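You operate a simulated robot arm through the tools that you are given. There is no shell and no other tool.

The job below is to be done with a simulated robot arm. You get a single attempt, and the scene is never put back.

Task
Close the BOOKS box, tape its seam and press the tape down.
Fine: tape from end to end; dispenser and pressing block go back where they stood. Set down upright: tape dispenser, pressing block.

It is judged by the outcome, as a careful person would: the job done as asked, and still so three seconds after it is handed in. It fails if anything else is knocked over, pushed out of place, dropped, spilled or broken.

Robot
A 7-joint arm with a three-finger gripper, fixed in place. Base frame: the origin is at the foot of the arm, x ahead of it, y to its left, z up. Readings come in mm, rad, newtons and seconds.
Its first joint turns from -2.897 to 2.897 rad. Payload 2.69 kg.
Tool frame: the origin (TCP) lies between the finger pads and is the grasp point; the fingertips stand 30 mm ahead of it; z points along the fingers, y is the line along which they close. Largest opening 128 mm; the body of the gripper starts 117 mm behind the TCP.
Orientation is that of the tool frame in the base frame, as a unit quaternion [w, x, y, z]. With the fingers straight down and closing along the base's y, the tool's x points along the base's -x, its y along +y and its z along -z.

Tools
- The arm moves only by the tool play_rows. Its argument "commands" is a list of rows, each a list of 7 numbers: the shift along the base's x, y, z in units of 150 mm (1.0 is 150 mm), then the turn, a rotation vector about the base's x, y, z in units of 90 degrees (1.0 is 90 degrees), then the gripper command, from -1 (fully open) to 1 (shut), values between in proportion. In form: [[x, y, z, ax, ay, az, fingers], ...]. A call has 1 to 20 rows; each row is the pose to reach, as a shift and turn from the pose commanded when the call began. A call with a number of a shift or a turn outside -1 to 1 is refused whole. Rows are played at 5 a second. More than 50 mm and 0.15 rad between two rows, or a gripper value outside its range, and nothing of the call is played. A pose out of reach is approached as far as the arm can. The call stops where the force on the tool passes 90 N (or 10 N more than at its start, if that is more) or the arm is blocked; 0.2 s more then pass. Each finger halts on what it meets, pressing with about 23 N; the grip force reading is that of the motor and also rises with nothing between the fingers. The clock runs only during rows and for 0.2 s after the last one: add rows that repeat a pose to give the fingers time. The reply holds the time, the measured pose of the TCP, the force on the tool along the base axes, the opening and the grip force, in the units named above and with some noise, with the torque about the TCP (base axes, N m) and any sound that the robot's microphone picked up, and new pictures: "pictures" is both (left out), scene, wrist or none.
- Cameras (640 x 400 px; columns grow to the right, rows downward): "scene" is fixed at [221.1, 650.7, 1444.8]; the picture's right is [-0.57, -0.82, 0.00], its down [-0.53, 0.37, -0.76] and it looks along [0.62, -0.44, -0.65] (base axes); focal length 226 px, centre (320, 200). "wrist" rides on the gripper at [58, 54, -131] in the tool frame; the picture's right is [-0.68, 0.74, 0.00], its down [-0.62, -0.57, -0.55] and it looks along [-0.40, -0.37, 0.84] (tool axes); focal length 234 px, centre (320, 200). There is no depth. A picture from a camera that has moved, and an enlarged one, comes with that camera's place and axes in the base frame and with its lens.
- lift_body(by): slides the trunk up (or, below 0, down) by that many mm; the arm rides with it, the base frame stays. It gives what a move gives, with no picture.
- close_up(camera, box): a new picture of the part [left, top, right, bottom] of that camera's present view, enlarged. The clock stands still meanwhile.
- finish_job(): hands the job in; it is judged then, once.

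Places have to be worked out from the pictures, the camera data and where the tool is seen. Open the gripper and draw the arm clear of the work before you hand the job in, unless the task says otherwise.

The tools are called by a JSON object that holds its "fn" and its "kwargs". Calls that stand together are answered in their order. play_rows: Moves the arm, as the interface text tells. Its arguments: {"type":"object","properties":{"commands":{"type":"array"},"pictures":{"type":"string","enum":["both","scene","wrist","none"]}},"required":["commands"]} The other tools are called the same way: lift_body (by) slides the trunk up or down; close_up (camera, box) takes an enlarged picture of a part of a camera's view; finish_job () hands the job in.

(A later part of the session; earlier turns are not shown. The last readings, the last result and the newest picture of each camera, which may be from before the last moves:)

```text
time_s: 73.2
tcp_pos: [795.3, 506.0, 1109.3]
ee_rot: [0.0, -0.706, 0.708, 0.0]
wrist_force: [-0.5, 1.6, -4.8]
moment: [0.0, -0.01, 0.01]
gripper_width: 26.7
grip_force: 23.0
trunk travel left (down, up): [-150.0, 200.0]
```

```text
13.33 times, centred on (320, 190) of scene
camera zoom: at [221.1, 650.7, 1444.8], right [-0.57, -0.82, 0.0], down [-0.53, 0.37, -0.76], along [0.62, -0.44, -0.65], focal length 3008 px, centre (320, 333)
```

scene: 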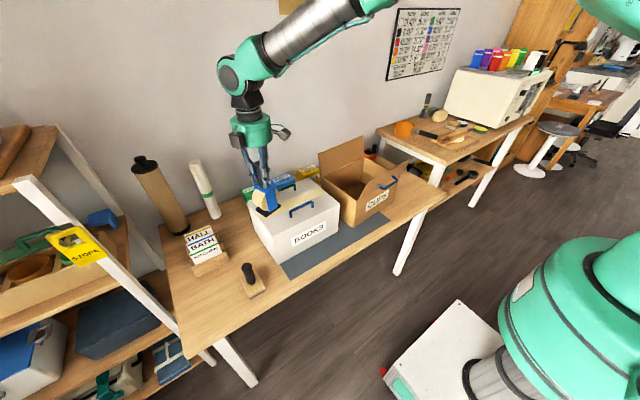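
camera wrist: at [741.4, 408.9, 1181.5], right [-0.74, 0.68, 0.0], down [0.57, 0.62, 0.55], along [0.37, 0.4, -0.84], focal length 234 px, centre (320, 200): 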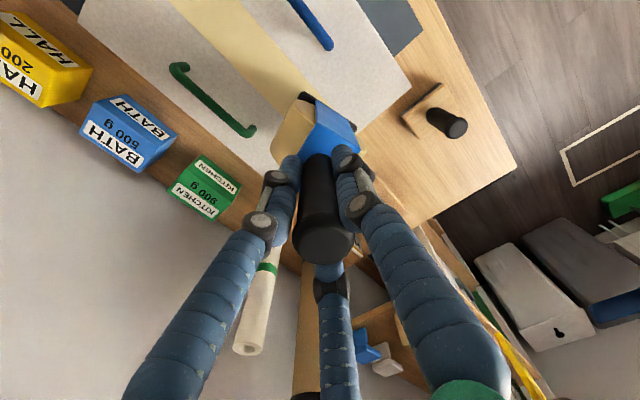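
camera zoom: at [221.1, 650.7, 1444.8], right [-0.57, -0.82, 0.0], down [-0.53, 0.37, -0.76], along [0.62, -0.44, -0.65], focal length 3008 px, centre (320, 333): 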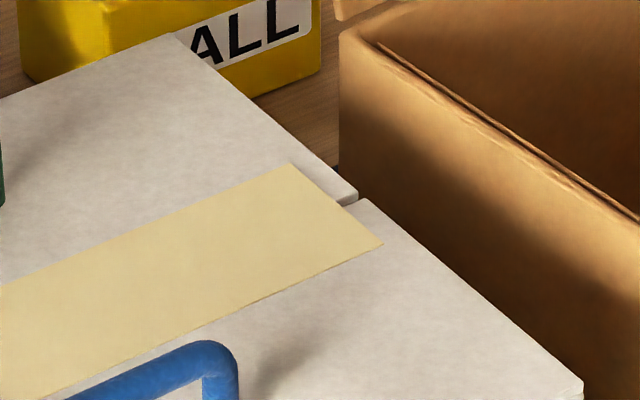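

The strip end is unchanged. In that last attempt the base stuck and never advanced over the lid, so this is not conclusive. I'll instead set the dispenser down lightly from above at y≈487, overlapping the +y edge, without dragging.

{"fn": "play_rows", "kwargs": {"commands": [[0, -0.06, -0.1, 0, 0, 0, 1], [0, -0.127, -0.25, 0, 0, 0, 1], [0, -0.127, -0.4, 0, 0, 0, 1], [0, -0.127, -0.47, 0, 0, 0, 1], [0, -0.127, -0.485, 0, 0, 0, 1], [0, -0.127, -0.485, 0, 0, 0, 1]], "pictures": "none"}}

{"fn": "close_up", "kwargs": {"camera": "scene", "box": [220, 130, 310, 240]}}

```text
time_s: 74.6
tcp_pos: [793.9, 484.1, 1034.1]
ee_rot: [0.001, -0.706, 0.708, 0.0]
wrist_force: [0.0, 1.3, -5.0]
moment: [0.0, -0.02, 0.03]
gripper_width: 26.7
grip_force: 23.2
trunk travel left (down, up): [-150.0, 200.0]
```

```text
3.64 times, centred on (265, 185) of scene
camera zoom: at [221.1, 650.7, 1444.8], right [-0.57, -0.82, 0.0], down [-0.53, 0.37, -0.76], along [0.62, -0.44, -0.65], focal length 820 px, centre (520, 254)
```

zoom: 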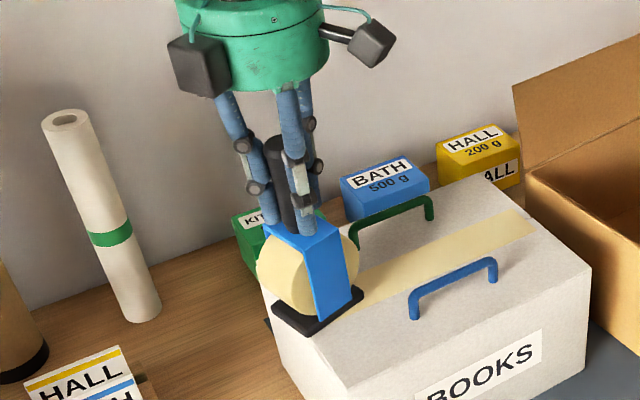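

The dispenser hangs upright just above the lid at y≈485. I lower by 1 mm steps to a light touch.

{"fn": "play_rows", "kwargs": {"commands": [[0, 0, -0.007, 0, 0, 0, 1], [0, 0, -0.014, 0, 0, 0, 1], [0, 0, -0.014, 0, 0, 0, 1]], "pictures": "none"}}

{"fn": "play_rows", "kwargs": {"commands": [[0, 0, -0.007, 0, 0, 0, 1], [0, 0, -0.007, 0, 0, 0, 1]], "pictures": "none"}}

```text
time_s: 75.4
tcp_pos: [795.9, 484.4, 1033.0]
ee_rot: [0.0, -0.706, 0.708, 0.0]
wrist_force: [0.4, 0.2, -4.7]
moment: [0.02, 0.02, 0.01]
gripper_width: 26.1
grip_force: 23.5
trunk travel left (down, up): [-150.0, 200.0]
```

```text
time_s: 76.0
tcp_pos: [794.5, 483.4, 1031.4]
ee_rot: [0.0, -0.706, 0.708, 0.0]
wrist_force: [-0.8, 1.4, -2.5]
moment: [0.27, 0.15, -0.06]
gripper_width: 26.4
grip_force: 22.9
trunk travel left (down, up): [-150.0, 200.0]
```

Contact is starting (the lid takes about 2 N). I lower one more millimetre for a light, even press.

{"fn": "play_rows", "kwargs": {"commands": [[0, 0, -0.006, 0, 0, 0, 1], [0, 0, -0.009, 0, 0, 0, 1], [0, 0, -0.009, 0, 0, 0, 1]], "pictures": "none"}}

{"fn": "close_up", "kwargs": {"camera": "scene", "box": [220, 130, 310, 240]}}

```text
time_s: 76.8
tcp_pos: [795.3, 484.3, 1032.2]
ee_rot: [0.001, -0.707, 0.707, 0.0]
wrist_force: [1.6, -1.8, 5.1]
moment: [-0.05, 0.14, 0.05]
gripper_width: 26.5
grip_force: 23.1
trunk travel left (down, up): [-150.0, 200.0]
```

```text
3.64 times, centred on (265, 185) of scene
camera zoom: at [221.1, 650.7, 1444.8], right [-0.57, -0.82, 0.0], down [-0.53, 0.37, -0.76], along [0.62, -0.44, -0.65], focal length 820 px, centre (520, 254)
```

zoom: 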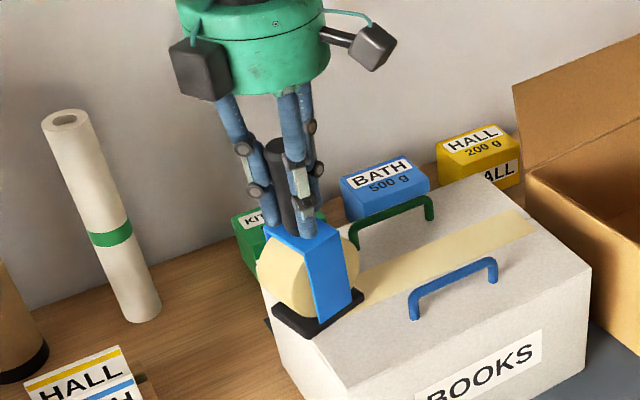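

Light contact is established. I ease to roughly zero net force and make a short 8 mm slide over the edge.

{"fn": "play_rows", "kwargs": {"commands": [[0, 0, 0.004, 0, 0, 0, 1], [0, 0.02, 0.004, 0, 0, 0, 1], [0, 0.04, 0.004, 0, 0, 0, 1], [0, 0.055, 0.004, 0, 0, 0, 1], [0, 0.055, 0.004, 0, 0, 0, 1]], "pictures": "none"}}

{"fn": "close_up", "kwargs": {"camera": "scene", "box": [230, 140, 360, 270]}}

```text
time_s: 78.0
tcp_pos: [795.0, 492.0, 1032.3]
ee_rot: [-0.001, -0.707, 0.708, 0.0]
wrist_force: [1.7, -4.7, 4.3]
moment: [-0.47, 0.03, 0.15]
gripper_width: 26.5
grip_force: 22.9
trunk travel left (down, up): [-150.0, 200.0]
```

```text
3.08 times, centred on (295, 205) of scene
camera zoom: at [221.1, 650.7, 1444.8], right [-0.57, -0.82, 0.0], down [-0.53, 0.37, -0.76], along [0.62, -0.44, -0.65], focal length 694 px, centre (397, 185)
```

zoom: 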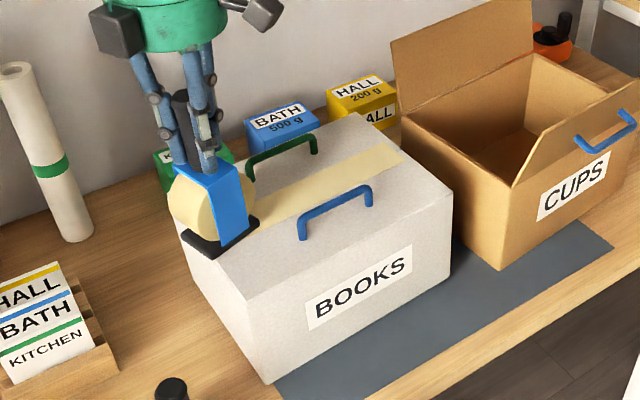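

Even this light drag starts to lift the box's far end, so I reverse and lift off gently again.

{"fn": "play_rows", "kwargs": {"commands": [[0, -0.02, 0, 0, 0, 0, 1], [0, -0.04, 0, 0, 0, 0, 1], [0, -0.06, 0, 0, 0, 0, 1], [0, -0.06, 0.01, 0, 0, 0, 1], [0, -0.06, 0.03, 0, 0, 0, 1], [0, -0.04, 0.2, 0, 0, 0, 1], [0, 0.1, 0.45, 0, 0, 0, 1], [0, 0.14, 0.5, 0, 0, 0, 1], [0, 0.14, 0.5, 0, 0, 0, 1]], "pictures": "none"}}

{"fn": "close_up", "kwargs": {"camera": "scene", "box": [250, 200, 290, 230]}}

{"fn": "close_up", "kwargs": {"camera": "scene", "box": [230, 140, 360, 270]}}

```text
time_s: 80.0
tcp_pos: [796.0, 514.6, 1106.9]
ee_rot: [0.0, -0.707, 0.708, 0.0]
wrist_force: [-0.3, 0.3, -5.6]
moment: [0.0, -0.04, 0.02]
gripper_width: 26.5
grip_force: 22.9
trunk travel left (down, up): [-150.0, 200.0]
```

```text
13.33 times, centred on (270, 215) of scene
camera zoom: at [221.1, 650.7, 1444.8], right [-0.57, -0.82, 0.0], down [-0.53, 0.37, -0.76], along [0.62, -0.44, -0.65], focal length 3008 px, centre (987, 0)
```

zoom: 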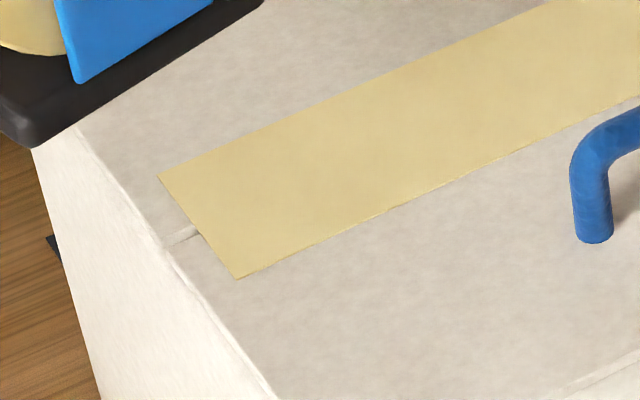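

```text
3.08 times, centred on (295, 205) of scene
camera zoom: at [221.1, 650.7, 1444.8], right [-0.57, -0.82, 0.0], down [-0.53, 0.37, -0.76], along [0.62, -0.44, -0.65], focal length 694 px, centre (397, 185)
```

zoom: 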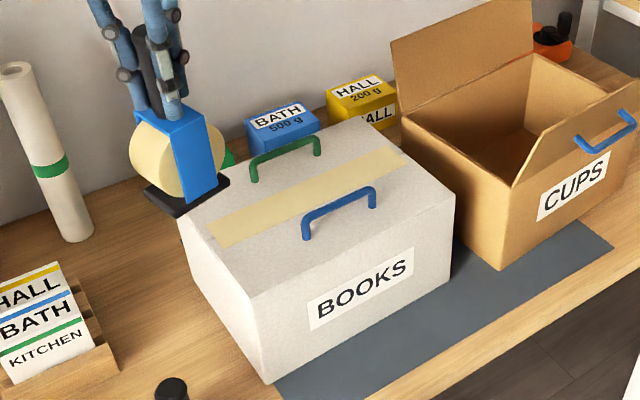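

The box is flat again (shifted only about 3 mm in y), and the strip did not grow although the base clearly covered the edge – its ends appear to sit at a fixed ~8–9 mm inset. I do one gentle touch test at the −y end too, purely vertical, at y≈224 with the nose still about 12 mm from the CUPS box.

{"fn": "play_rows", "kwargs": {"commands": [[0, -0.25, 0, 0, 0, 0, 1], [0, -0.5, 0, 0, 0, 0, 1], [0, -0.75, 0, 0, 0, 0, 1], [0, -1, 0, 0, 0, 0, 1], [0, -1, 0, 0, 0, 0, 1]], "pictures": "none"}}

{"fn": "play_rows", "kwargs": {"commands": [[0, -0.25, 0, 0, 0, 0, 1], [0, -0.5, 0, 0, 0, 0, 1], [0, -0.75, 0, 0, 0, 0, 1], [0, -0.93, 0, 0, 0, 0, 1], [0, -0.93, -0.2, 0, 0, 0, 1], [0, -0.93, -0.4, 0, 0, 0, 1], [0, -0.93, -0.47, 0, 0, 0, 1], [0, -0.93, -0.47, 0, 0, 0, 1]], "pictures": "both"}}

{"fn": "close_up", "kwargs": {"camera": "scene", "box": [270, 130, 370, 230]}}

```text
time_s: 81.2
tcp_pos: [793.2, 364.2, 1105.3]
ee_rot: [0.0, -0.707, 0.708, 0.0]
wrist_force: [-0.2, -1.3, -3.8]
moment: [0.04, 0.03, 0.02]
gripper_width: 26.7
grip_force: 23.3
trunk travel left (down, up): [-150.0, 200.0]
```

```text
time_s: 83.0
tcp_pos: [795.2, 223.3, 1036.0]
ee_rot: [-0.001, -0.707, 0.708, 0.0]
wrist_force: [-0.8, -0.8, -4.8]
moment: [0.0, -0.03, -0.01]
gripper_width: 26.7
grip_force: 22.6
trunk travel left (down, up): [-150.0, 200.0]
camera wrist: at [741.8, 166.9, 1166.3], right [-0.74, 0.68, 0.0], down [0.57, 0.62, 0.55], along [0.37, 0.4, -0.84], focal length 234 px, centre (320, 200)
```

scene: 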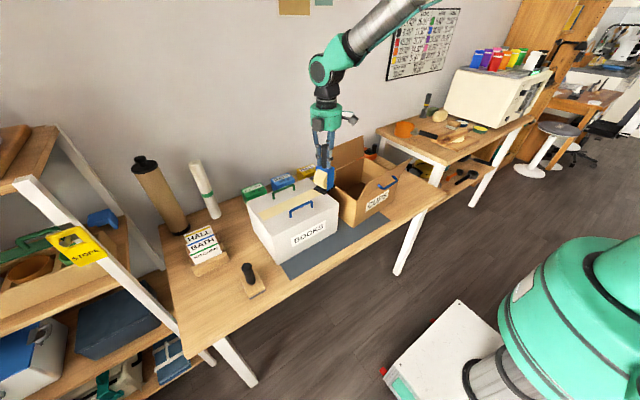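
wrist: 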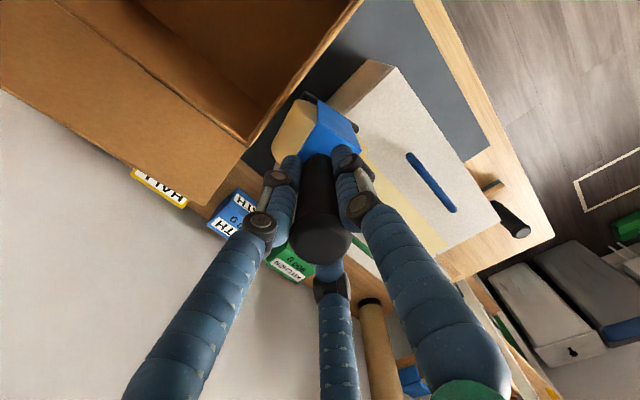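

```text
4.00 times, centred on (320, 180) of scene
camera zoom: at [221.1, 650.7, 1444.8], right [-0.57, -0.82, 0.0], down [-0.53, 0.37, -0.76], along [0.62, -0.44, -0.65], focal length 902 px, centre (320, 280)
```

zoom: 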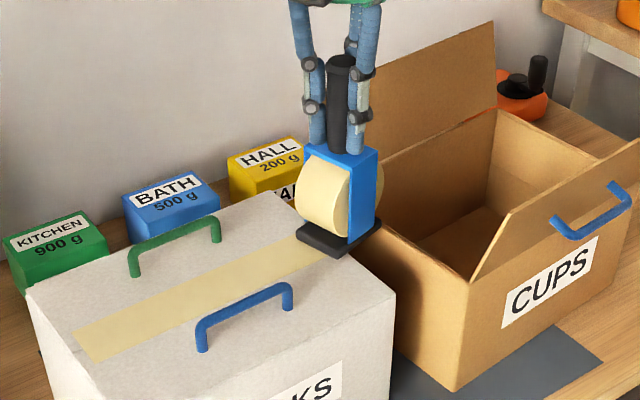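

The dispenser hangs upright just over the −y edge, clear of the CUPS box. I lower gently to a light touch.

{"fn": "play_rows", "kwargs": {"commands": [[0, 0, -0.01, 0, 0, 0, 1], [0, 0, -0.02, 0, 0, 0, 1], [0, 0, -0.027, 0, 0, 0, 1], [0, 0, -0.027, 0, 0, 0, 1]], "pictures": "none"}}

{"fn": "play_rows", "kwargs": {"commands": [[0, 0, -0.006, 0, 0, 0, 1], [0, 0, -0.006, 0, 0, 0, 1]], "pictures": "none"}}

```text
time_s: 84.0
tcp_pos: [794.4, 224.2, 1032.8]
ee_rot: [-0.001, -0.707, 0.707, 0.0]
wrist_force: [0.7, -0.2, -5.0]
moment: [0.01, 0.01, -0.02]
gripper_width: 26.5
grip_force: 23.1
trunk travel left (down, up): [-150.0, 200.0]
```

```text
time_s: 84.6
tcp_pos: [795.0, 224.1, 1030.7]
ee_rot: [-0.001, -0.706, 0.708, 0.001]
wrist_force: [1.1, -0.1, -0.5]
moment: [0.12, -0.03, -0.01]
gripper_width: 26.4
grip_force: 22.8
trunk travel left (down, up): [-150.0, 200.0]
```

Contact: the lid carries about 4 N. I add half a millimetre, then lift off and check the strip's −y end.

{"fn": "play_rows", "kwargs": {"commands": [[0, 0, -0.004, 0, 0, 0, 1], [0, 0, -0.004, 0, 0, 0, 1], [0, 0.03, -0.004, 0, 0, 0, 1], [0, 0.03, -0.004, 0, 0, 0, 1]], "pictures": "none"}}

{"fn": "play_rows", "kwargs": {"commands": [[0, 0, 0.02, 0, 0, 0, 1], [0, 0, 0.2, 0, 0, 0, 1], [0, 0, 0.5, 0, 0, 0, 1], [0, 0.2, 0.5, 0, 0, 0, 1], [0, 0.5, 0.5, 0, 0, 0, 1], [0, 0.8, 0.5, 0, 0, 0, 1], [0, 1, 0.5, 0, 0, 0, 1], [0, 1, 0.5, 0, 0, 0, 1]], "pictures": "none"}}

{"fn": "close_up", "kwargs": {"camera": "scene", "box": [300, 175, 340, 205]}}

{"fn": "close_up", "kwargs": {"camera": "wrist", "box": [140, 0, 420, 200]}}

```text
time_s: 85.6
tcp_pos: [795.2, 230.5, 1031.5]
ee_rot: [0.002, -0.706, 0.708, 0.0]
wrist_force: [2.0, -6.2, 10.7]
moment: [-0.31, -0.04, 0.0]
gripper_width: 26.4
grip_force: 22.7
trunk travel left (down, up): [-150.0, 200.0]
```

```text
time_s: 87.4
tcp_pos: [794.8, 381.0, 1104.5]
ee_rot: [0.001, -0.707, 0.707, 0.0]
wrist_force: [0.9, 0.0, -5.3]
moment: [-0.05, -0.01, 0.01]
gripper_width: 26.3
grip_force: 23.0
trunk travel left (down, up): [-150.0, 200.0]
```

```text
13.33 times, centred on (320, 190) of scene
camera zoom: at [221.1, 650.7, 1444.8], right [-0.57, -0.82, 0.0], down [-0.53, 0.37, -0.76], along [0.62, -0.44, -0.65], focal length 3008 px, centre (320, 333)
```

zoom: 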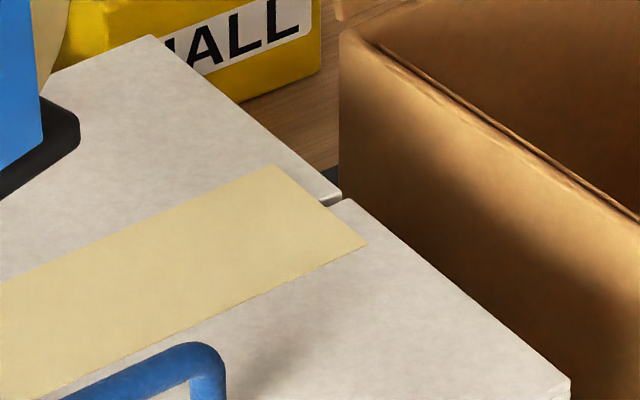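

```text
2.00 times, centred on (280, 100) of wrist
camera zoom: at [742.0, 321.6, 1234.5], right [-0.74, 0.68, 0.0], down [0.57, 0.62, 0.55], along [0.37, 0.4, -0.84], focal length 468 px, centre (400, 400)
```

zoom: 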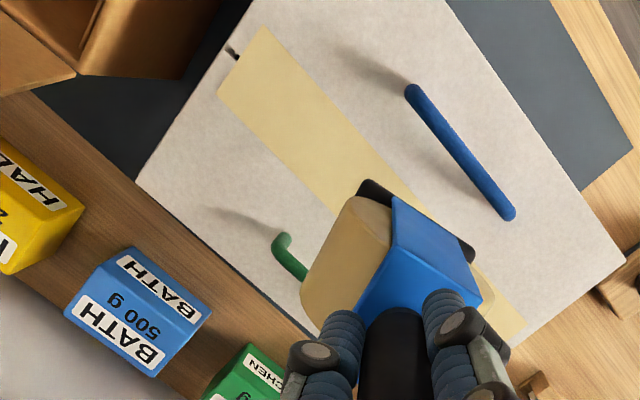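

The strip didn't change there either, so its ends are at the simulator's own limits, about 8 mm inside the lid edges on both sides: the seam is taped end to end. Now I take the dispenser back, turning the hand back a quarter turn on the way.

{"fn": "play_rows", "kwargs": {"commands": [[-0.07, 0.083, 0.02, 0, 0, -0.083, 1], [-0.14, 0.167, 0.02, 0, 0, -0.167, 1], [-0.22, 0.25, 0.02, 0, 0, -0.25, 1], [-0.29, 0.333, 0.02, 0, 0, -0.333, 1], [-0.36, 0.417, 0.02, 0, 0, -0.417, 1], [-0.43, 0.5, 0.02, 0, 0, -0.5, 1], [-0.5, 0.583, 0.02, 0, 0, -0.583, 1], [-0.57, 0.667, 0.02, 0, 0, -0.667, 1], [-0.65, 0.75, 0.02, 0, 0, -0.75, 1], [-0.72, 0.833, 0.02, 0, 0, -0.833, 1], [-0.79, 0.917, 0.02, 0, 0, -0.917, 1], [-0.86, 1, 0.02, 0, 0, -1, 1], [-0.86, 1, 0.02, 0, 0, -1, 1]], "pictures": "none"}}

{"fn": "play_rows", "kwargs": {"commands": [[0, 0.25, 0, 0, 0, 0, 1], [0, 0.5, 0, 0, 0, 0, 1], [0, 0.75, 0, 0, 0, 0, 1], [0, 1, 0, 0, 0, 0, 1], [0, 1, 0, 0, 0, 0, 1]]}}

{"fn": "close_up", "kwargs": {"camera": "scene", "box": [230, 140, 360, 270]}}

```text
time_s: 90.2
tcp_pos: [665.3, 529.2, 1108.8]
ee_rot: [0.0, 0.002, 1.0, -0.001]
wrist_force: [-0.7, 0.6, -5.0]
moment: [0.01, -0.02, 0.0]
gripper_width: 26.7
grip_force: 22.8
trunk travel left (down, up): [-150.0, 200.0]
```

```text
time_s: 91.4
tcp_pos: [665.2, 681.1, 1108.9]
ee_rot: [0.0, 0.001, 1.0, 0.0]
wrist_force: [-0.1, -0.6, -4.0]
moment: [-0.04, 0.0, 0.0]
gripper_width: 26.5
grip_force: 22.9
trunk travel left (down, up): [-150.0, 200.0]
camera wrist: at [607.2, 735.9, 1239.1], right [0.68, 0.74, 0.0], down [0.62, -0.57, 0.55], along [0.4, -0.37, -0.84], focal length 234 px, centre (320, 200)
```

scene: 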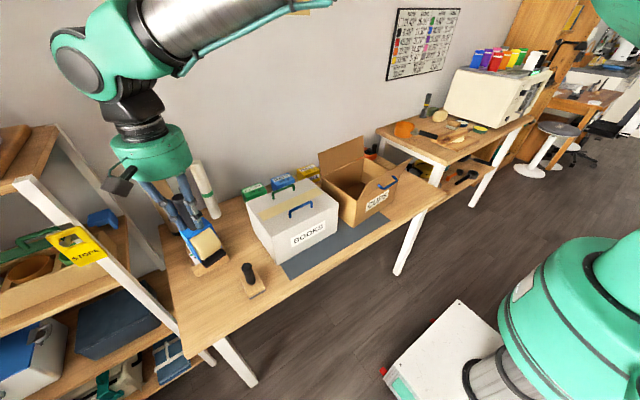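
wrist: 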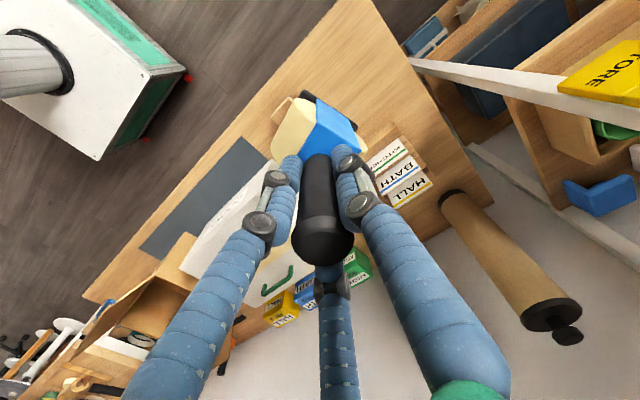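

```text
3.08 times, centred on (295, 205) of scene
camera zoom: at [221.1, 650.7, 1444.8], right [-0.57, -0.82, 0.0], down [-0.53, 0.37, -0.76], along [0.62, -0.44, -0.65], focal length 694 px, centre (397, 185)
```

zoom: 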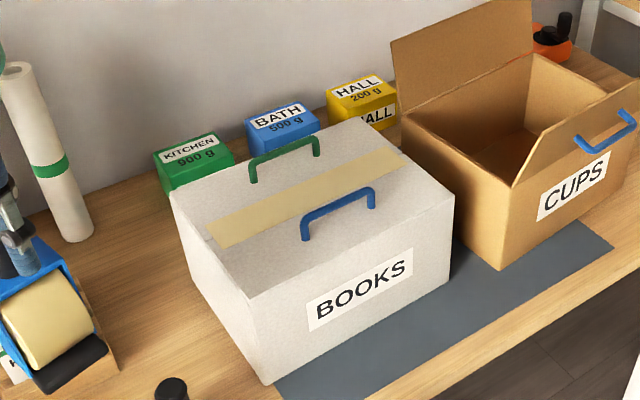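

Box and tape look good from here. I carry the dispenser to its original spot, (664.5, 751), and lower most of the way.

{"fn": "play_rows", "kwargs": {"commands": [[0, 0.15, -0.1, 0, 0, 0, 1], [0, 0.3, -0.25, 0, 0, 0, 1], [-0.006, 0.42, -0.45, 0, 0, 0, 1], [-0.006, 0.478, -0.65, 0, 0, 0, 1], [-0.006, 0.478, -0.85, 0, 0, 0, 1], [-0.006, 0.478, -1, 0, 0, 0, 1], [-0.006, 0.478, -1, 0, 0, 0, 1]], "pictures": "none"}}

{"fn": "play_rows", "kwargs": {"commands": [[0, 0, -0.15, 0, 0, 0, 1], [0, 0, -0.3, 0, 0, 0, 1], [0, 0, -0.4, 0, 0, 0, 1], [0, 0, -0.44, 0, 0, 0, 1], [0, 0, -0.44, 0, 0, 0, 1]]}}

{"fn": "close_up", "kwargs": {"camera": "scene", "box": [140, 220, 260, 330]}}

```text
time_s: 93.0
tcp_pos: [664.4, 751.8, 958.8]
ee_rot: [0.0, 0.001, 1.0, 0.0]
wrist_force: [0.6, -0.1, -4.9]
moment: [0.02, 0.02, 0.0]
gripper_width: 26.5
grip_force: 22.7
trunk travel left (down, up): [-150.0, 200.0]
```

```text
time_s: 94.2
tcp_pos: [665.4, 751.9, 893.2]
ee_rot: [0.0, 0.0, 1.0, 0.0]
wrist_force: [0.2, -0.4, -4.5]
moment: [0.01, -0.02, 0.01]
gripper_width: 26.6
grip_force: 22.9
trunk travel left (down, up): [-150.0, 200.0]
camera wrist: at [607.0, 806.5, 1023.0], right [0.68, 0.74, 0.0], down [0.62, -0.57, 0.55], along [0.4, -0.37, -0.84], focal length 234 px, centre (320, 200)
```

scene: 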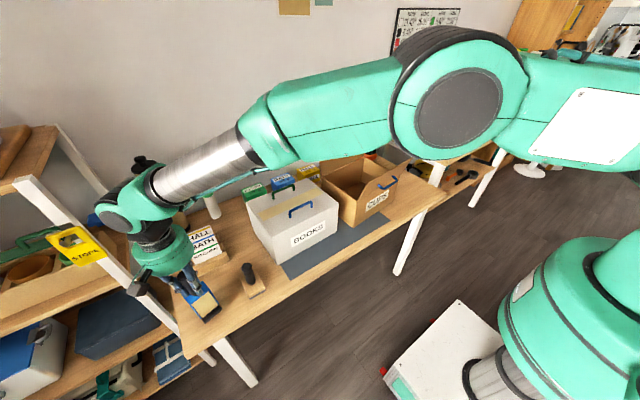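
wrist: 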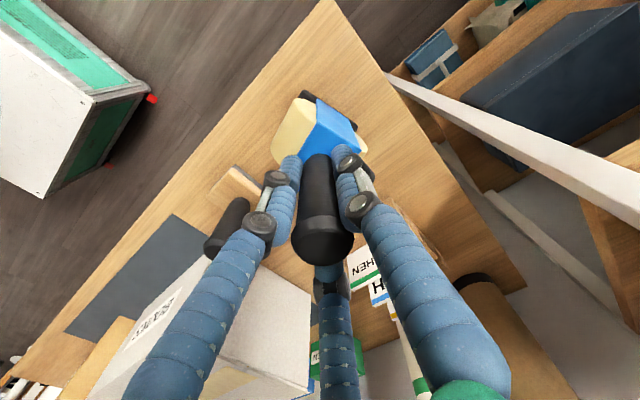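

```text
3.64 times, centred on (200, 275) of scene
camera zoom: at [221.1, 650.7, 1444.8], right [-0.57, -0.82, 0.0], down [-0.53, 0.37, -0.76], along [0.62, -0.44, -0.65], focal length 820 px, centre (756, -73)
```

zoom: 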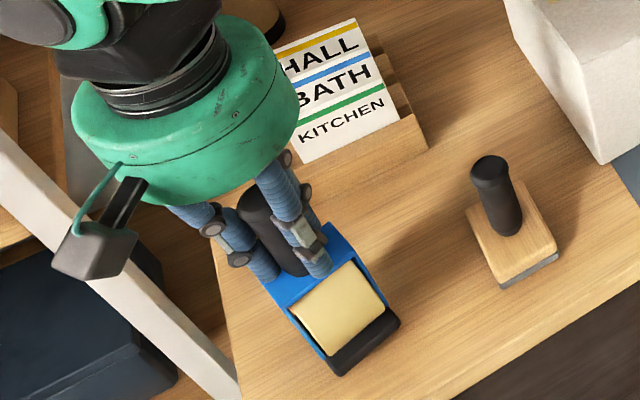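

The dispenser is slightly nose-up in the grip from the dragging, so its tail will touch first. I lower slowly and let the table level it before opening.

{"fn": "play_rows", "kwargs": {"commands": [[0, 0, -0.012, 0, 0, 0, 1], [0, 0, -0.024, 0, 0, 0, 1], [0, 0, -0.036, 0, 0, 0, 1], [0, 0, -0.036, 0, 0, 0, 1]], "pictures": "none"}}

{"fn": "close_up", "kwargs": {"camera": "scene", "box": [175, 255, 245, 325]}}

```text
time_s: 95.2
tcp_pos: [665.6, 751.5, 887.8]
ee_rot: [0.0, 0.002, 1.0, 0.0]
wrist_force: [0.8, -0.2, -4.8]
moment: [-0.05, 0.01, 0.0]
gripper_width: 26.9
grip_force: 22.5
trunk travel left (down, up): [-150.0, 200.0]
```

```text
5.71 times, centred on (210, 290) of scene
camera zoom: at [221.1, 650.7, 1444.8], right [-0.57, -0.82, 0.0], down [-0.53, 0.37, -0.76], along [0.62, -0.44, -0.65], focal length 1289 px, centre (949, -314)
```

zoom: 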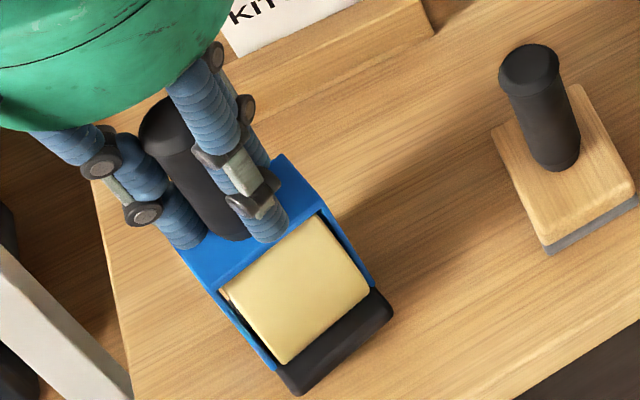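

It's visibly tilted nose-up, pivoting about the finger axis. I lower further in small steps; tail contact should rotate it level.

{"fn": "play_rows", "kwargs": {"commands": [[0, 0, -0.01, 0, 0, 0, 1], [0, 0, -0.02, 0, 0, 0, 1], [0, 0, -0.03, 0, 0, 0, 1], [0, 0, -0.03, 0, 0, 0, 1]], "pictures": "none"}}

{"fn": "close_up", "kwargs": {"camera": "scene", "box": [175, 255, 245, 325]}}

```text
time_s: 96.2
tcp_pos: [664.5, 750.5, 881.1]
ee_rot: [0.0, 0.001, 1.0, 0.0]
wrist_force: [0.0, 0.1, -5.0]
moment: [0.0, 0.02, 0.06]
gripper_width: 26.5
grip_force: 22.8
trunk travel left (down, up): [-150.0, 200.0]
```

```text
5.71 times, centred on (210, 290) of scene
camera zoom: at [221.1, 650.7, 1444.8], right [-0.57, -0.82, 0.0], down [-0.53, 0.37, -0.76], along [0.62, -0.44, -0.65], focal length 1289 px, centre (949, -314)
```

zoom: 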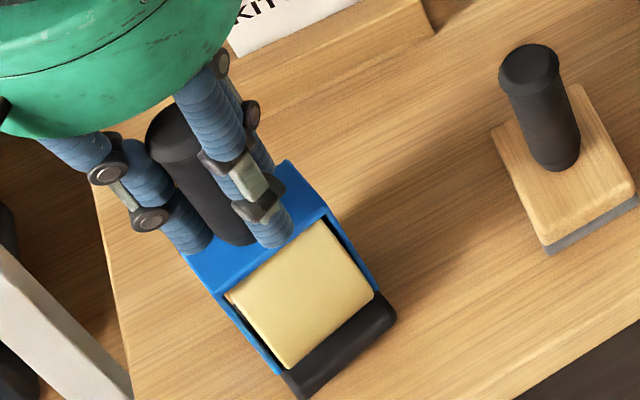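

No contact yet at TCP z≈881. I continue down in 1–1.5 mm steps with the force as guide.

{"fn": "play_rows", "kwargs": {"commands": [[0, 0, -0.008, 0, 0, 0, 1], [0, 0, -0.016, 0, 0, 0, 1], [0, 0, -0.016, 0, 0, 0, 1]], "pictures": "none"}}

{"fn": "play_rows", "kwargs": {"commands": [[0, 0, -0.008, 0, 0, 0, 1], [0, 0, -0.016, 0, 0, 0, 1], [0, 0, -0.016, 0, 0, 0, 1]], "pictures": "none"}}

```text
time_s: 97.0
tcp_pos: [665.6, 751.1, 880.5]
ee_rot: [-0.001, 0.001, 1.0, 0.0]
wrist_force: [-1.0, 0.4, -5.0]
moment: [-0.04, -0.01, -0.02]
gripper_width: 26.6
grip_force: 23.4
trunk travel left (down, up): [-150.0, 200.0]
```

```text
time_s: 97.8
tcp_pos: [665.6, 751.1, 878.8]
ee_rot: [0.0, 0.001, 1.0, 0.0]
wrist_force: [0.6, 0.9, -5.3]
moment: [-0.02, 0.01, 0.01]
gripper_width: 26.7
grip_force: 23.2
trunk travel left (down, up): [-150.0, 200.0]
```

From the lid contacts I now work out that the table is nearer z≈735, and that the handle slid up about 10 mm in the grip on the first press. So contact is expected around TCP z≈875; I continue down slowly.

{"fn": "play_rows", "kwargs": {"commands": [[0, 0, -0.008, 0, 0, 0, 1], [0, 0, -0.016, 0, 0, 0, 1], [0, 0, -0.016, 0, 0, 0, 1]], "pictures": "none"}}

{"fn": "play_rows", "kwargs": {"commands": [[0, 0, -0.008, 0, 0, 0, 1], [0, 0, -0.008, 0, 0, 0, 1]], "pictures": "none"}}

{"fn": "close_up", "kwargs": {"camera": "scene", "box": [175, 255, 245, 325]}}

```text
time_s: 98.6
tcp_pos: [664.4, 750.7, 877.9]
ee_rot: [0.001, 0.001, 1.0, 0.002]
wrist_force: [-4.3, -1.7, 8.9]
moment: [-0.14, 0.07, -0.01]
gripper_width: 26.7
grip_force: 22.9
trunk travel left (down, up): [-150.0, 200.0]
```

```text
time_s: 99.2
tcp_pos: [664.9, 752.2, 876.2]
ee_rot: [0.001, 0.002, 1.0, 0.001]
wrist_force: [-8.7, -1.9, 19.9]
moment: [-0.11, 0.28, 0.0]
gripper_width: 26.6
grip_force: 23.4
trunk travel left (down, up): [-150.0, 200.0]
```

```text
5.71 times, centred on (210, 290) of scene
camera zoom: at [221.1, 650.7, 1444.8], right [-0.57, -0.82, 0.0], down [-0.53, 0.37, -0.76], along [0.62, -0.44, -0.65], focal length 1289 px, centre (949, -314)
```

zoom: 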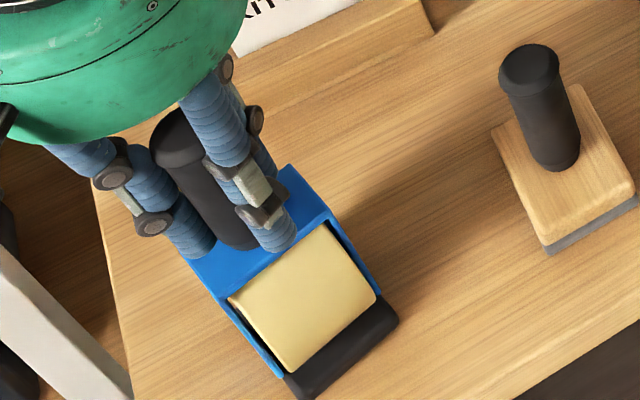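

Contact with the table is firm (about 20 N). I compare the dispenser's attitude with the original from the wrist camera before releasing.

{"fn": "close_up", "kwargs": {"camera": "wrist", "box": [220, 60, 440, 260]}}

{"fn": "close_up", "kwargs": {"camera": "scene", "box": [160, 250, 280, 340]}}

```text
2.00 times, centred on (330, 160) of wrist
camera zoom: at [606.3, 805.1, 1007.6], right [0.68, 0.74, 0.0], down [0.61, -0.57, 0.55], along [0.41, -0.37, -0.84], focal length 468 px, centre (300, 280)
```

zoom: 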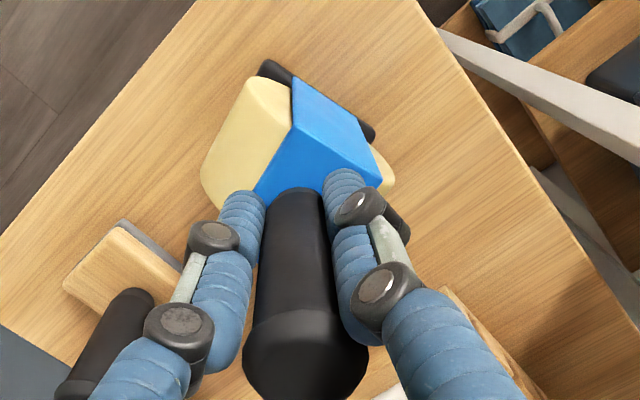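

```text
4.44 times, centred on (220, 295) of scene
camera zoom: at [221.1, 650.7, 1444.8], right [-0.57, -0.82, 0.0], down [-0.53, 0.37, -0.76], along [0.62, -0.44, -0.65], focal length 1003 px, centre (764, -222)
```

zoom: 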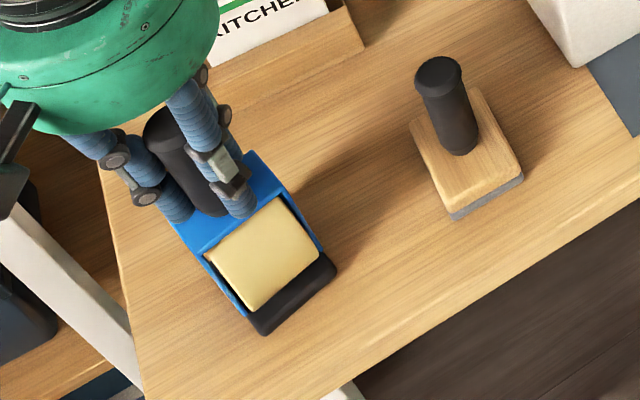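

The dispenser has twisted about 15° in the grip (its front edge slopes differently from before). I raise it a few mm, turn the hand back by 15° about vertical, and compare again.

{"fn": "play_rows", "kwargs": {"commands": [[0, 0, 0.02, 0, 0, 0, 1], [0, 0, 0.045, 0, 0, -0.04, 1], [0, 0, 0.045, 0, 0, -0.1, 1], [0, 0, 0.045, 0, 0, -0.165, 1], [0, 0, 0.045, 0, 0, -0.165, 1]]}}

{"fn": "close_up", "kwargs": {"camera": "scene", "box": [160, 250, 280, 340]}}

```text
time_s: 100.4
tcp_pos: [665.9, 749.6, 880.5]
ee_rot: [0.0, 0.131, 0.991, -0.001]
wrist_force: [0.5, -0.8, -5.2]
moment: [-0.02, 0.01, 0.06]
gripper_width: 26.5
grip_force: 23.2
trunk travel left (down, up): [-150.0, 200.0]
camera wrist: at [623.0, 818.0, 1010.5], right [0.84, 0.54, 0.0], down [0.45, -0.7, 0.55], along [0.29, -0.46, -0.84], focal length 234 px, centre (320, 200)
```

scene: 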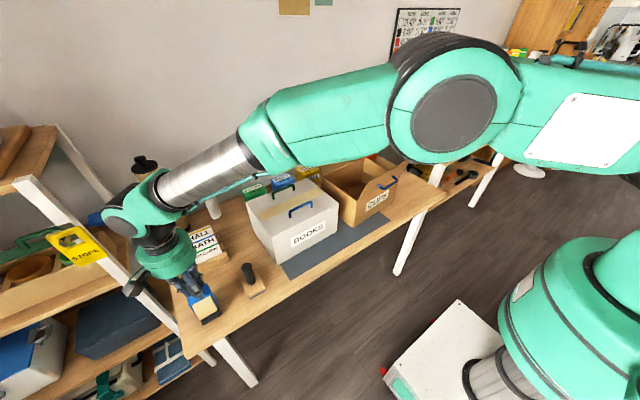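
wrist: 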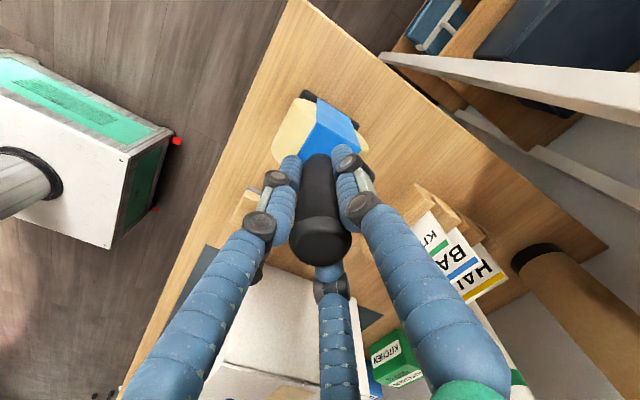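

```text
4.44 times, centred on (220, 295) of scene
camera zoom: at [221.1, 650.7, 1444.8], right [-0.57, -0.82, 0.0], down [-0.53, 0.37, -0.76], along [0.62, -0.44, -0.65], focal length 1003 px, centre (764, -222)
```

zoom: 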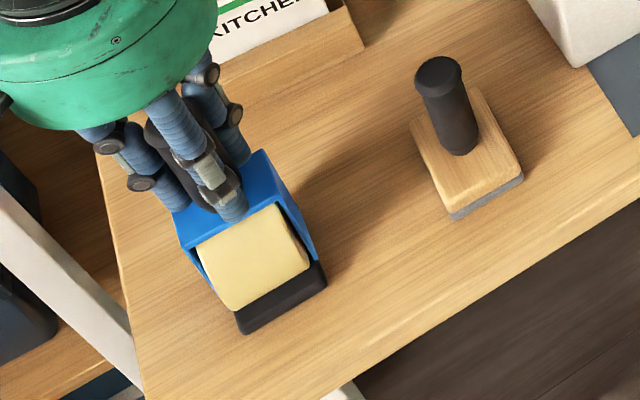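

Now the outline nearly matches the original. I add a further ~3° turn, lower to contact again and read the force.

{"fn": "play_rows", "kwargs": {"commands": [[0, 0, 0, 0, 0, -0.03, 1], [0, 0, -0.015, 0, 0, -0.03, 1], [0, 0, -0.028, 0, 0, -0.03, 1], [0, 0, -0.038, 0, 0, -0.03, 1], [0, 0, -0.038, 0, 0, -0.03, 1]], "pictures": "none"}}

{"fn": "close_up", "kwargs": {"camera": "scene", "box": [160, 250, 280, 340]}}

```text
time_s: 101.6
tcp_pos: [665.4, 751.4, 876.7]
ee_rot: [0.001, 0.153, 0.988, 0.001]
wrist_force: [-1.3, -0.3, 6.1]
moment: [-0.39, -0.21, -0.02]
gripper_width: 26.6
grip_force: 23.1
trunk travel left (down, up): [-150.0, 200.0]
```

```text
4.44 times, centred on (220, 295) of scene
camera zoom: at [221.1, 650.7, 1444.8], right [-0.57, -0.82, 0.0], down [-0.53, 0.37, -0.76], along [0.62, -0.44, -0.65], focal length 1003 px, centre (764, -222)
```

zoom: 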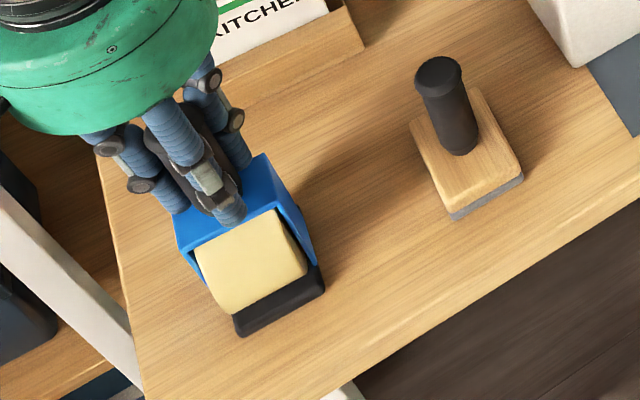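

The base outline now matches its original place within about 3 mm and it rests on the table. I open the fingers gently.

{"fn": "play_rows", "kwargs": {"commands": [[0, 0, 0, 0, 0, 0, 0.5], [0, 0, 0, 0, 0, 0, 0.3], [0, 0, 0, 0, 0, 0, 0], [0, 0, 0, 0, 0, 0, -0.1], [0, 0, 0, 0, 0, 0, -0.1]]}}

{"fn": "close_up", "kwargs": {"camera": "scene", "box": [160, 250, 280, 340]}}

{"fn": "close_up", "kwargs": {"camera": "wrist", "box": [220, 60, 440, 260]}}

```text
time_s: 102.8
tcp_pos: [664.7, 750.2, 874.3]
ee_rot: [0.0, 0.153, 0.988, 0.0]
wrist_force: [-0.1, 0.7, 0.4]
moment: [-0.03, -0.01, -0.04]
gripper_width: 70.2
grip_force: 0.0
trunk travel left (down, up): [-150.0, 200.0]
camera wrist: at [625.7, 820.6, 1005.7], right [0.87, 0.5, 0.0], down [0.42, -0.73, 0.55], along [0.27, -0.48, -0.84], focal length 234 px, centre (320, 200)
```

scene: 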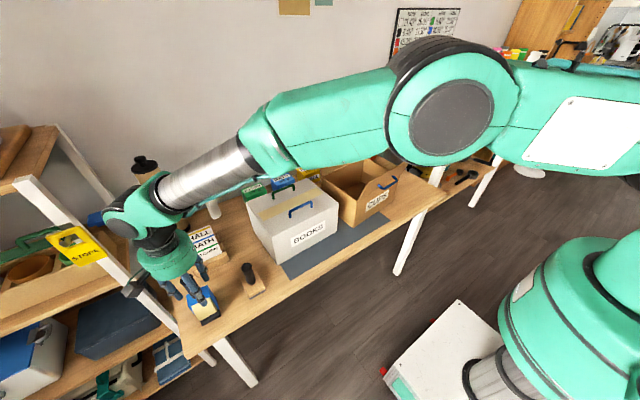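
wrist: 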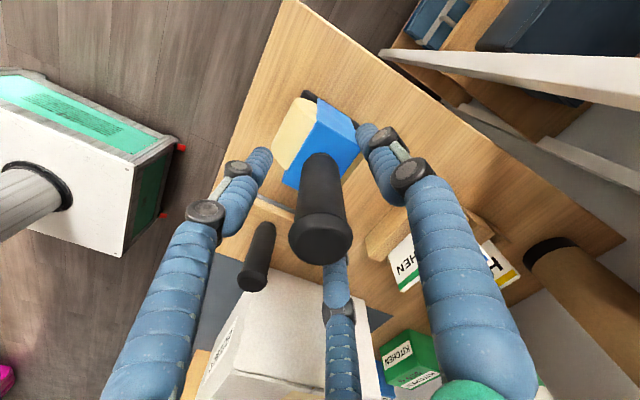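

```text
4.44 times, centred on (220, 295) of scene
camera zoom: at [221.1, 650.7, 1444.8], right [-0.57, -0.82, 0.0], down [-0.53, 0.37, -0.76], along [0.62, -0.44, -0.65], focal length 1003 px, centre (764, -222)
```

zoom: 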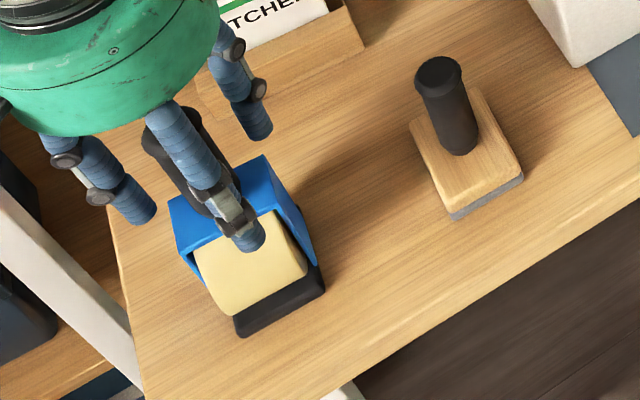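

```text
2.00 times, centred on (330, 160) of wrist
camera zoom: at [625.7, 820.6, 1005.7], right [0.87, 0.5, 0.0], down [0.42, -0.73, 0.55], along [0.27, -0.48, -0.84], focal length 468 px, centre (300, 280)
```

zoom: 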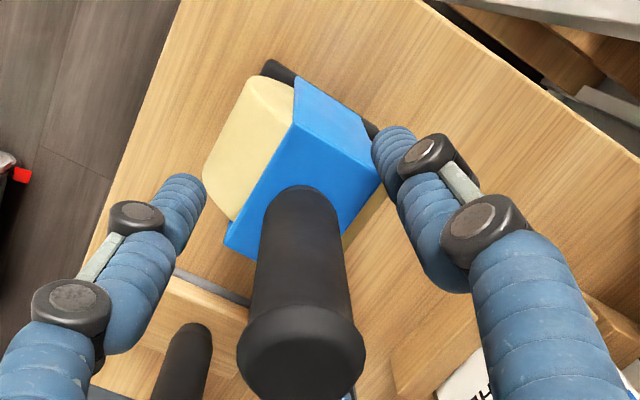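

The dispenser stands on its own. I raise the open hand straight up clear of its handle and look at it.

{"fn": "play_rows", "kwargs": {"commands": [[0, 0, 0.1, 0, 0, 0, -0.1], [0, 0, 0.35, 0, 0, 0, -0.1], [0, 0, 0.65, 0, 0, 0, -0.1], [0, 0, 0.95, 0, 0, 0, -0.1], [0, 0, 1, 0, 0, 0.06, -0.1], [0, -0.1, 1, 0, 0, 0.13, -0.1], [0, -0.2, 1, 0, 0, 0.195, -0.1], [0, -0.2, 1, 0, 0, 0.195, -0.1]]}}

{"fn": "close_up", "kwargs": {"camera": "scene", "box": [160, 250, 280, 340]}}

{"fn": "close_up", "kwargs": {"camera": "wrist", "box": [220, 30, 460, 230]}}

```text
time_s: 104.6
tcp_pos: [665.5, 721.6, 1024.8]
ee_rot: [0.0, 0.0, 1.0, 0.0]
wrist_force: [0.1, 1.0, 0.4]
moment: [0.0, 0.01, -0.01]
gripper_width: 70.6
grip_force: 0.1
trunk travel left (down, up): [-150.0, 200.0]
camera wrist: at [606.8, 776.1, 1156.7], right [0.68, 0.74, 0.0], down [0.62, -0.57, 0.55], along [0.4, -0.37, -0.84], focal length 234 px, centre (320, 200)
```

scene: 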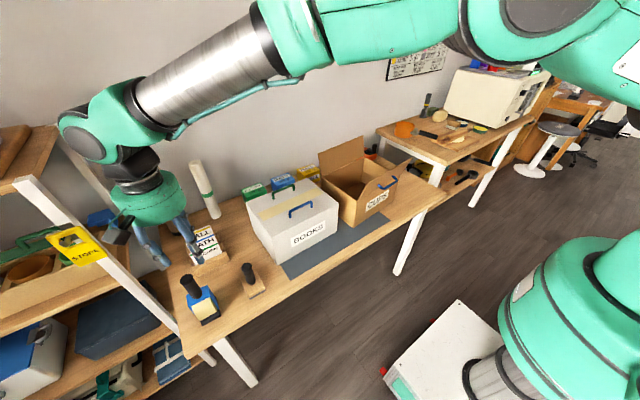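
wrist: 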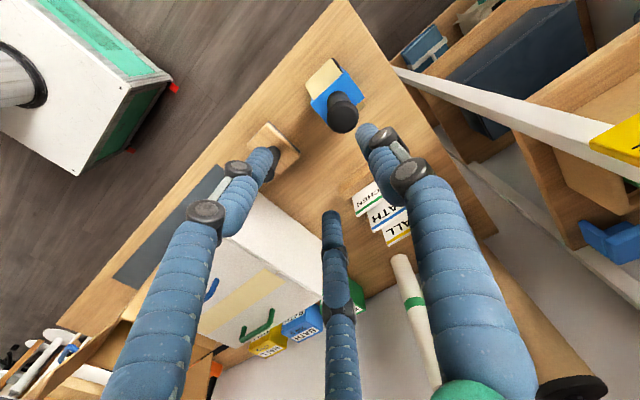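

```text
4.44 times, centred on (220, 295) of scene
camera zoom: at [221.1, 650.7, 1444.8], right [-0.57, -0.82, 0.0], down [-0.53, 0.37, -0.76], along [0.62, -0.44, -0.65], focal length 1003 px, centre (764, -222)
```

zoom: 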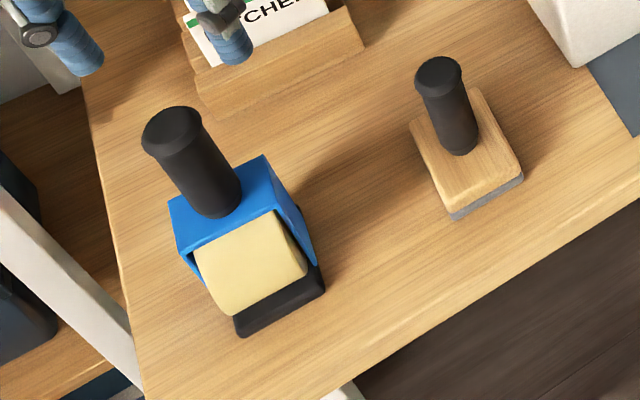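

```text
2.00 times, centred on (340, 130) of wrist
camera zoom: at [606.8, 776.1, 1156.7], right [0.68, 0.74, 0.0], down [0.62, -0.57, 0.55], along [0.4, -0.37, -0.84], focal length 468 px, centre (280, 340)
```

zoom: 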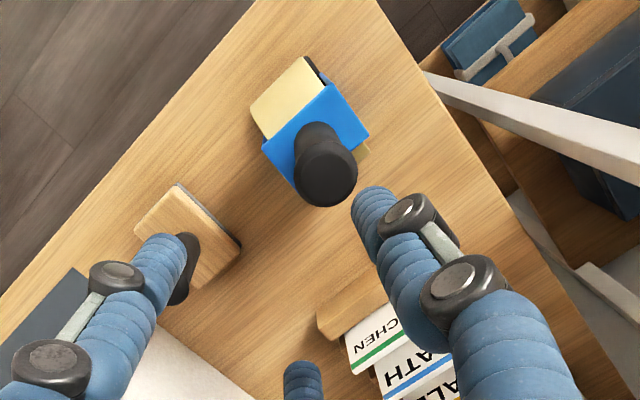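

The dispenser stands upright where it was (within ~3 mm). Now I move over the pressing block and check the alignment of its handle.

{"fn": "play_rows", "kwargs": {"commands": [[0, -0.25, 0, 0, 0, 0, -0.1], [0, -0.5, 0, 0, 0, 0, -0.1], [-0.008, -0.735, -0.1, 0, 0, 0, -0.1], [-0.008, -0.735, -0.35, 0, 0, 0, -0.1], [-0.008, -0.735, -0.55, 0, 0, 0, -0.1], [-0.008, -0.735, -0.55, 0, 0, 0, -0.1]]}}

{"fn": "close_up", "kwargs": {"camera": "wrist", "box": [220, 60, 440, 260]}}

{"fn": "close_up", "kwargs": {"camera": "scene", "box": [190, 210, 310, 320]}}

```text
time_s: 106.0
tcp_pos: [662.6, 611.8, 944.7]
ee_rot: [0.0, 0.001, 1.0, -0.001]
wrist_force: [-0.2, 0.8, -0.5]
moment: [-0.01, 0.03, 0.0]
gripper_width: 70.0
grip_force: 0.1
trunk travel left (down, up): [-150.0, 200.0]
camera wrist: at [604.0, 665.5, 1074.5], right [0.68, 0.74, 0.0], down [0.62, -0.57, 0.55], along [0.4, -0.37, -0.84], focal length 234 px, centre (320, 200)
```

scene: 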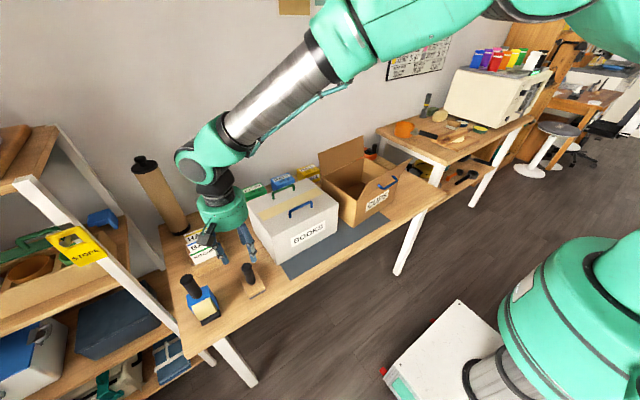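
wrist: 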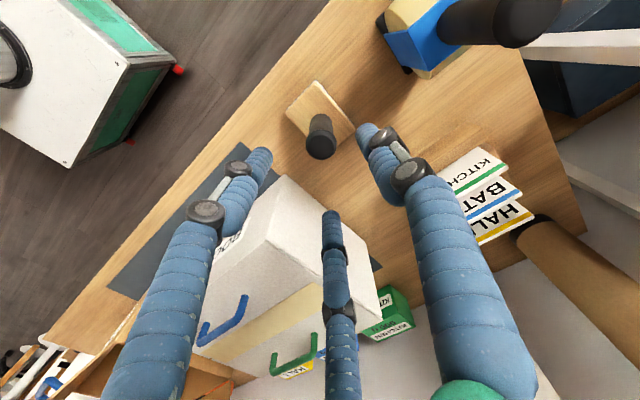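

```text
2.00 times, centred on (330, 160) of wrist
camera zoom: at [604.0, 665.5, 1074.5], right [0.68, 0.74, 0.0], down [0.62, -0.57, 0.55], along [0.4, -0.37, -0.84], focal length 468 px, centre (300, 280)
```

zoom: 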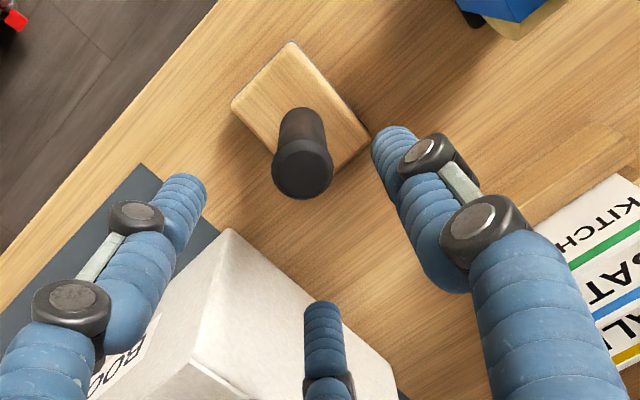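

```text
3.64 times, centred on (250, 265) of scene
camera zoom: at [221.1, 650.7, 1444.8], right [-0.57, -0.82, 0.0], down [-0.53, 0.37, -0.76], along [0.62, -0.44, -0.65], focal length 820 px, centre (574, -36)
```

zoom: 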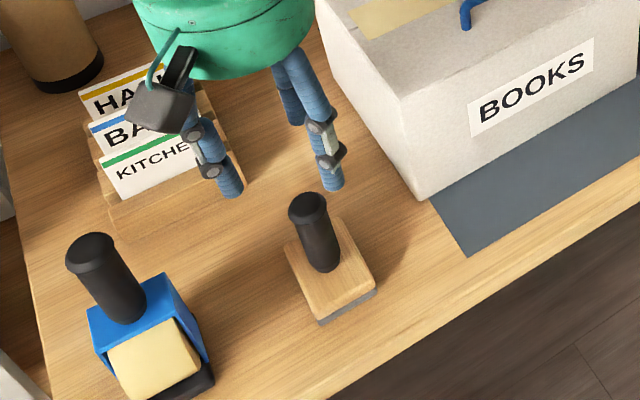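

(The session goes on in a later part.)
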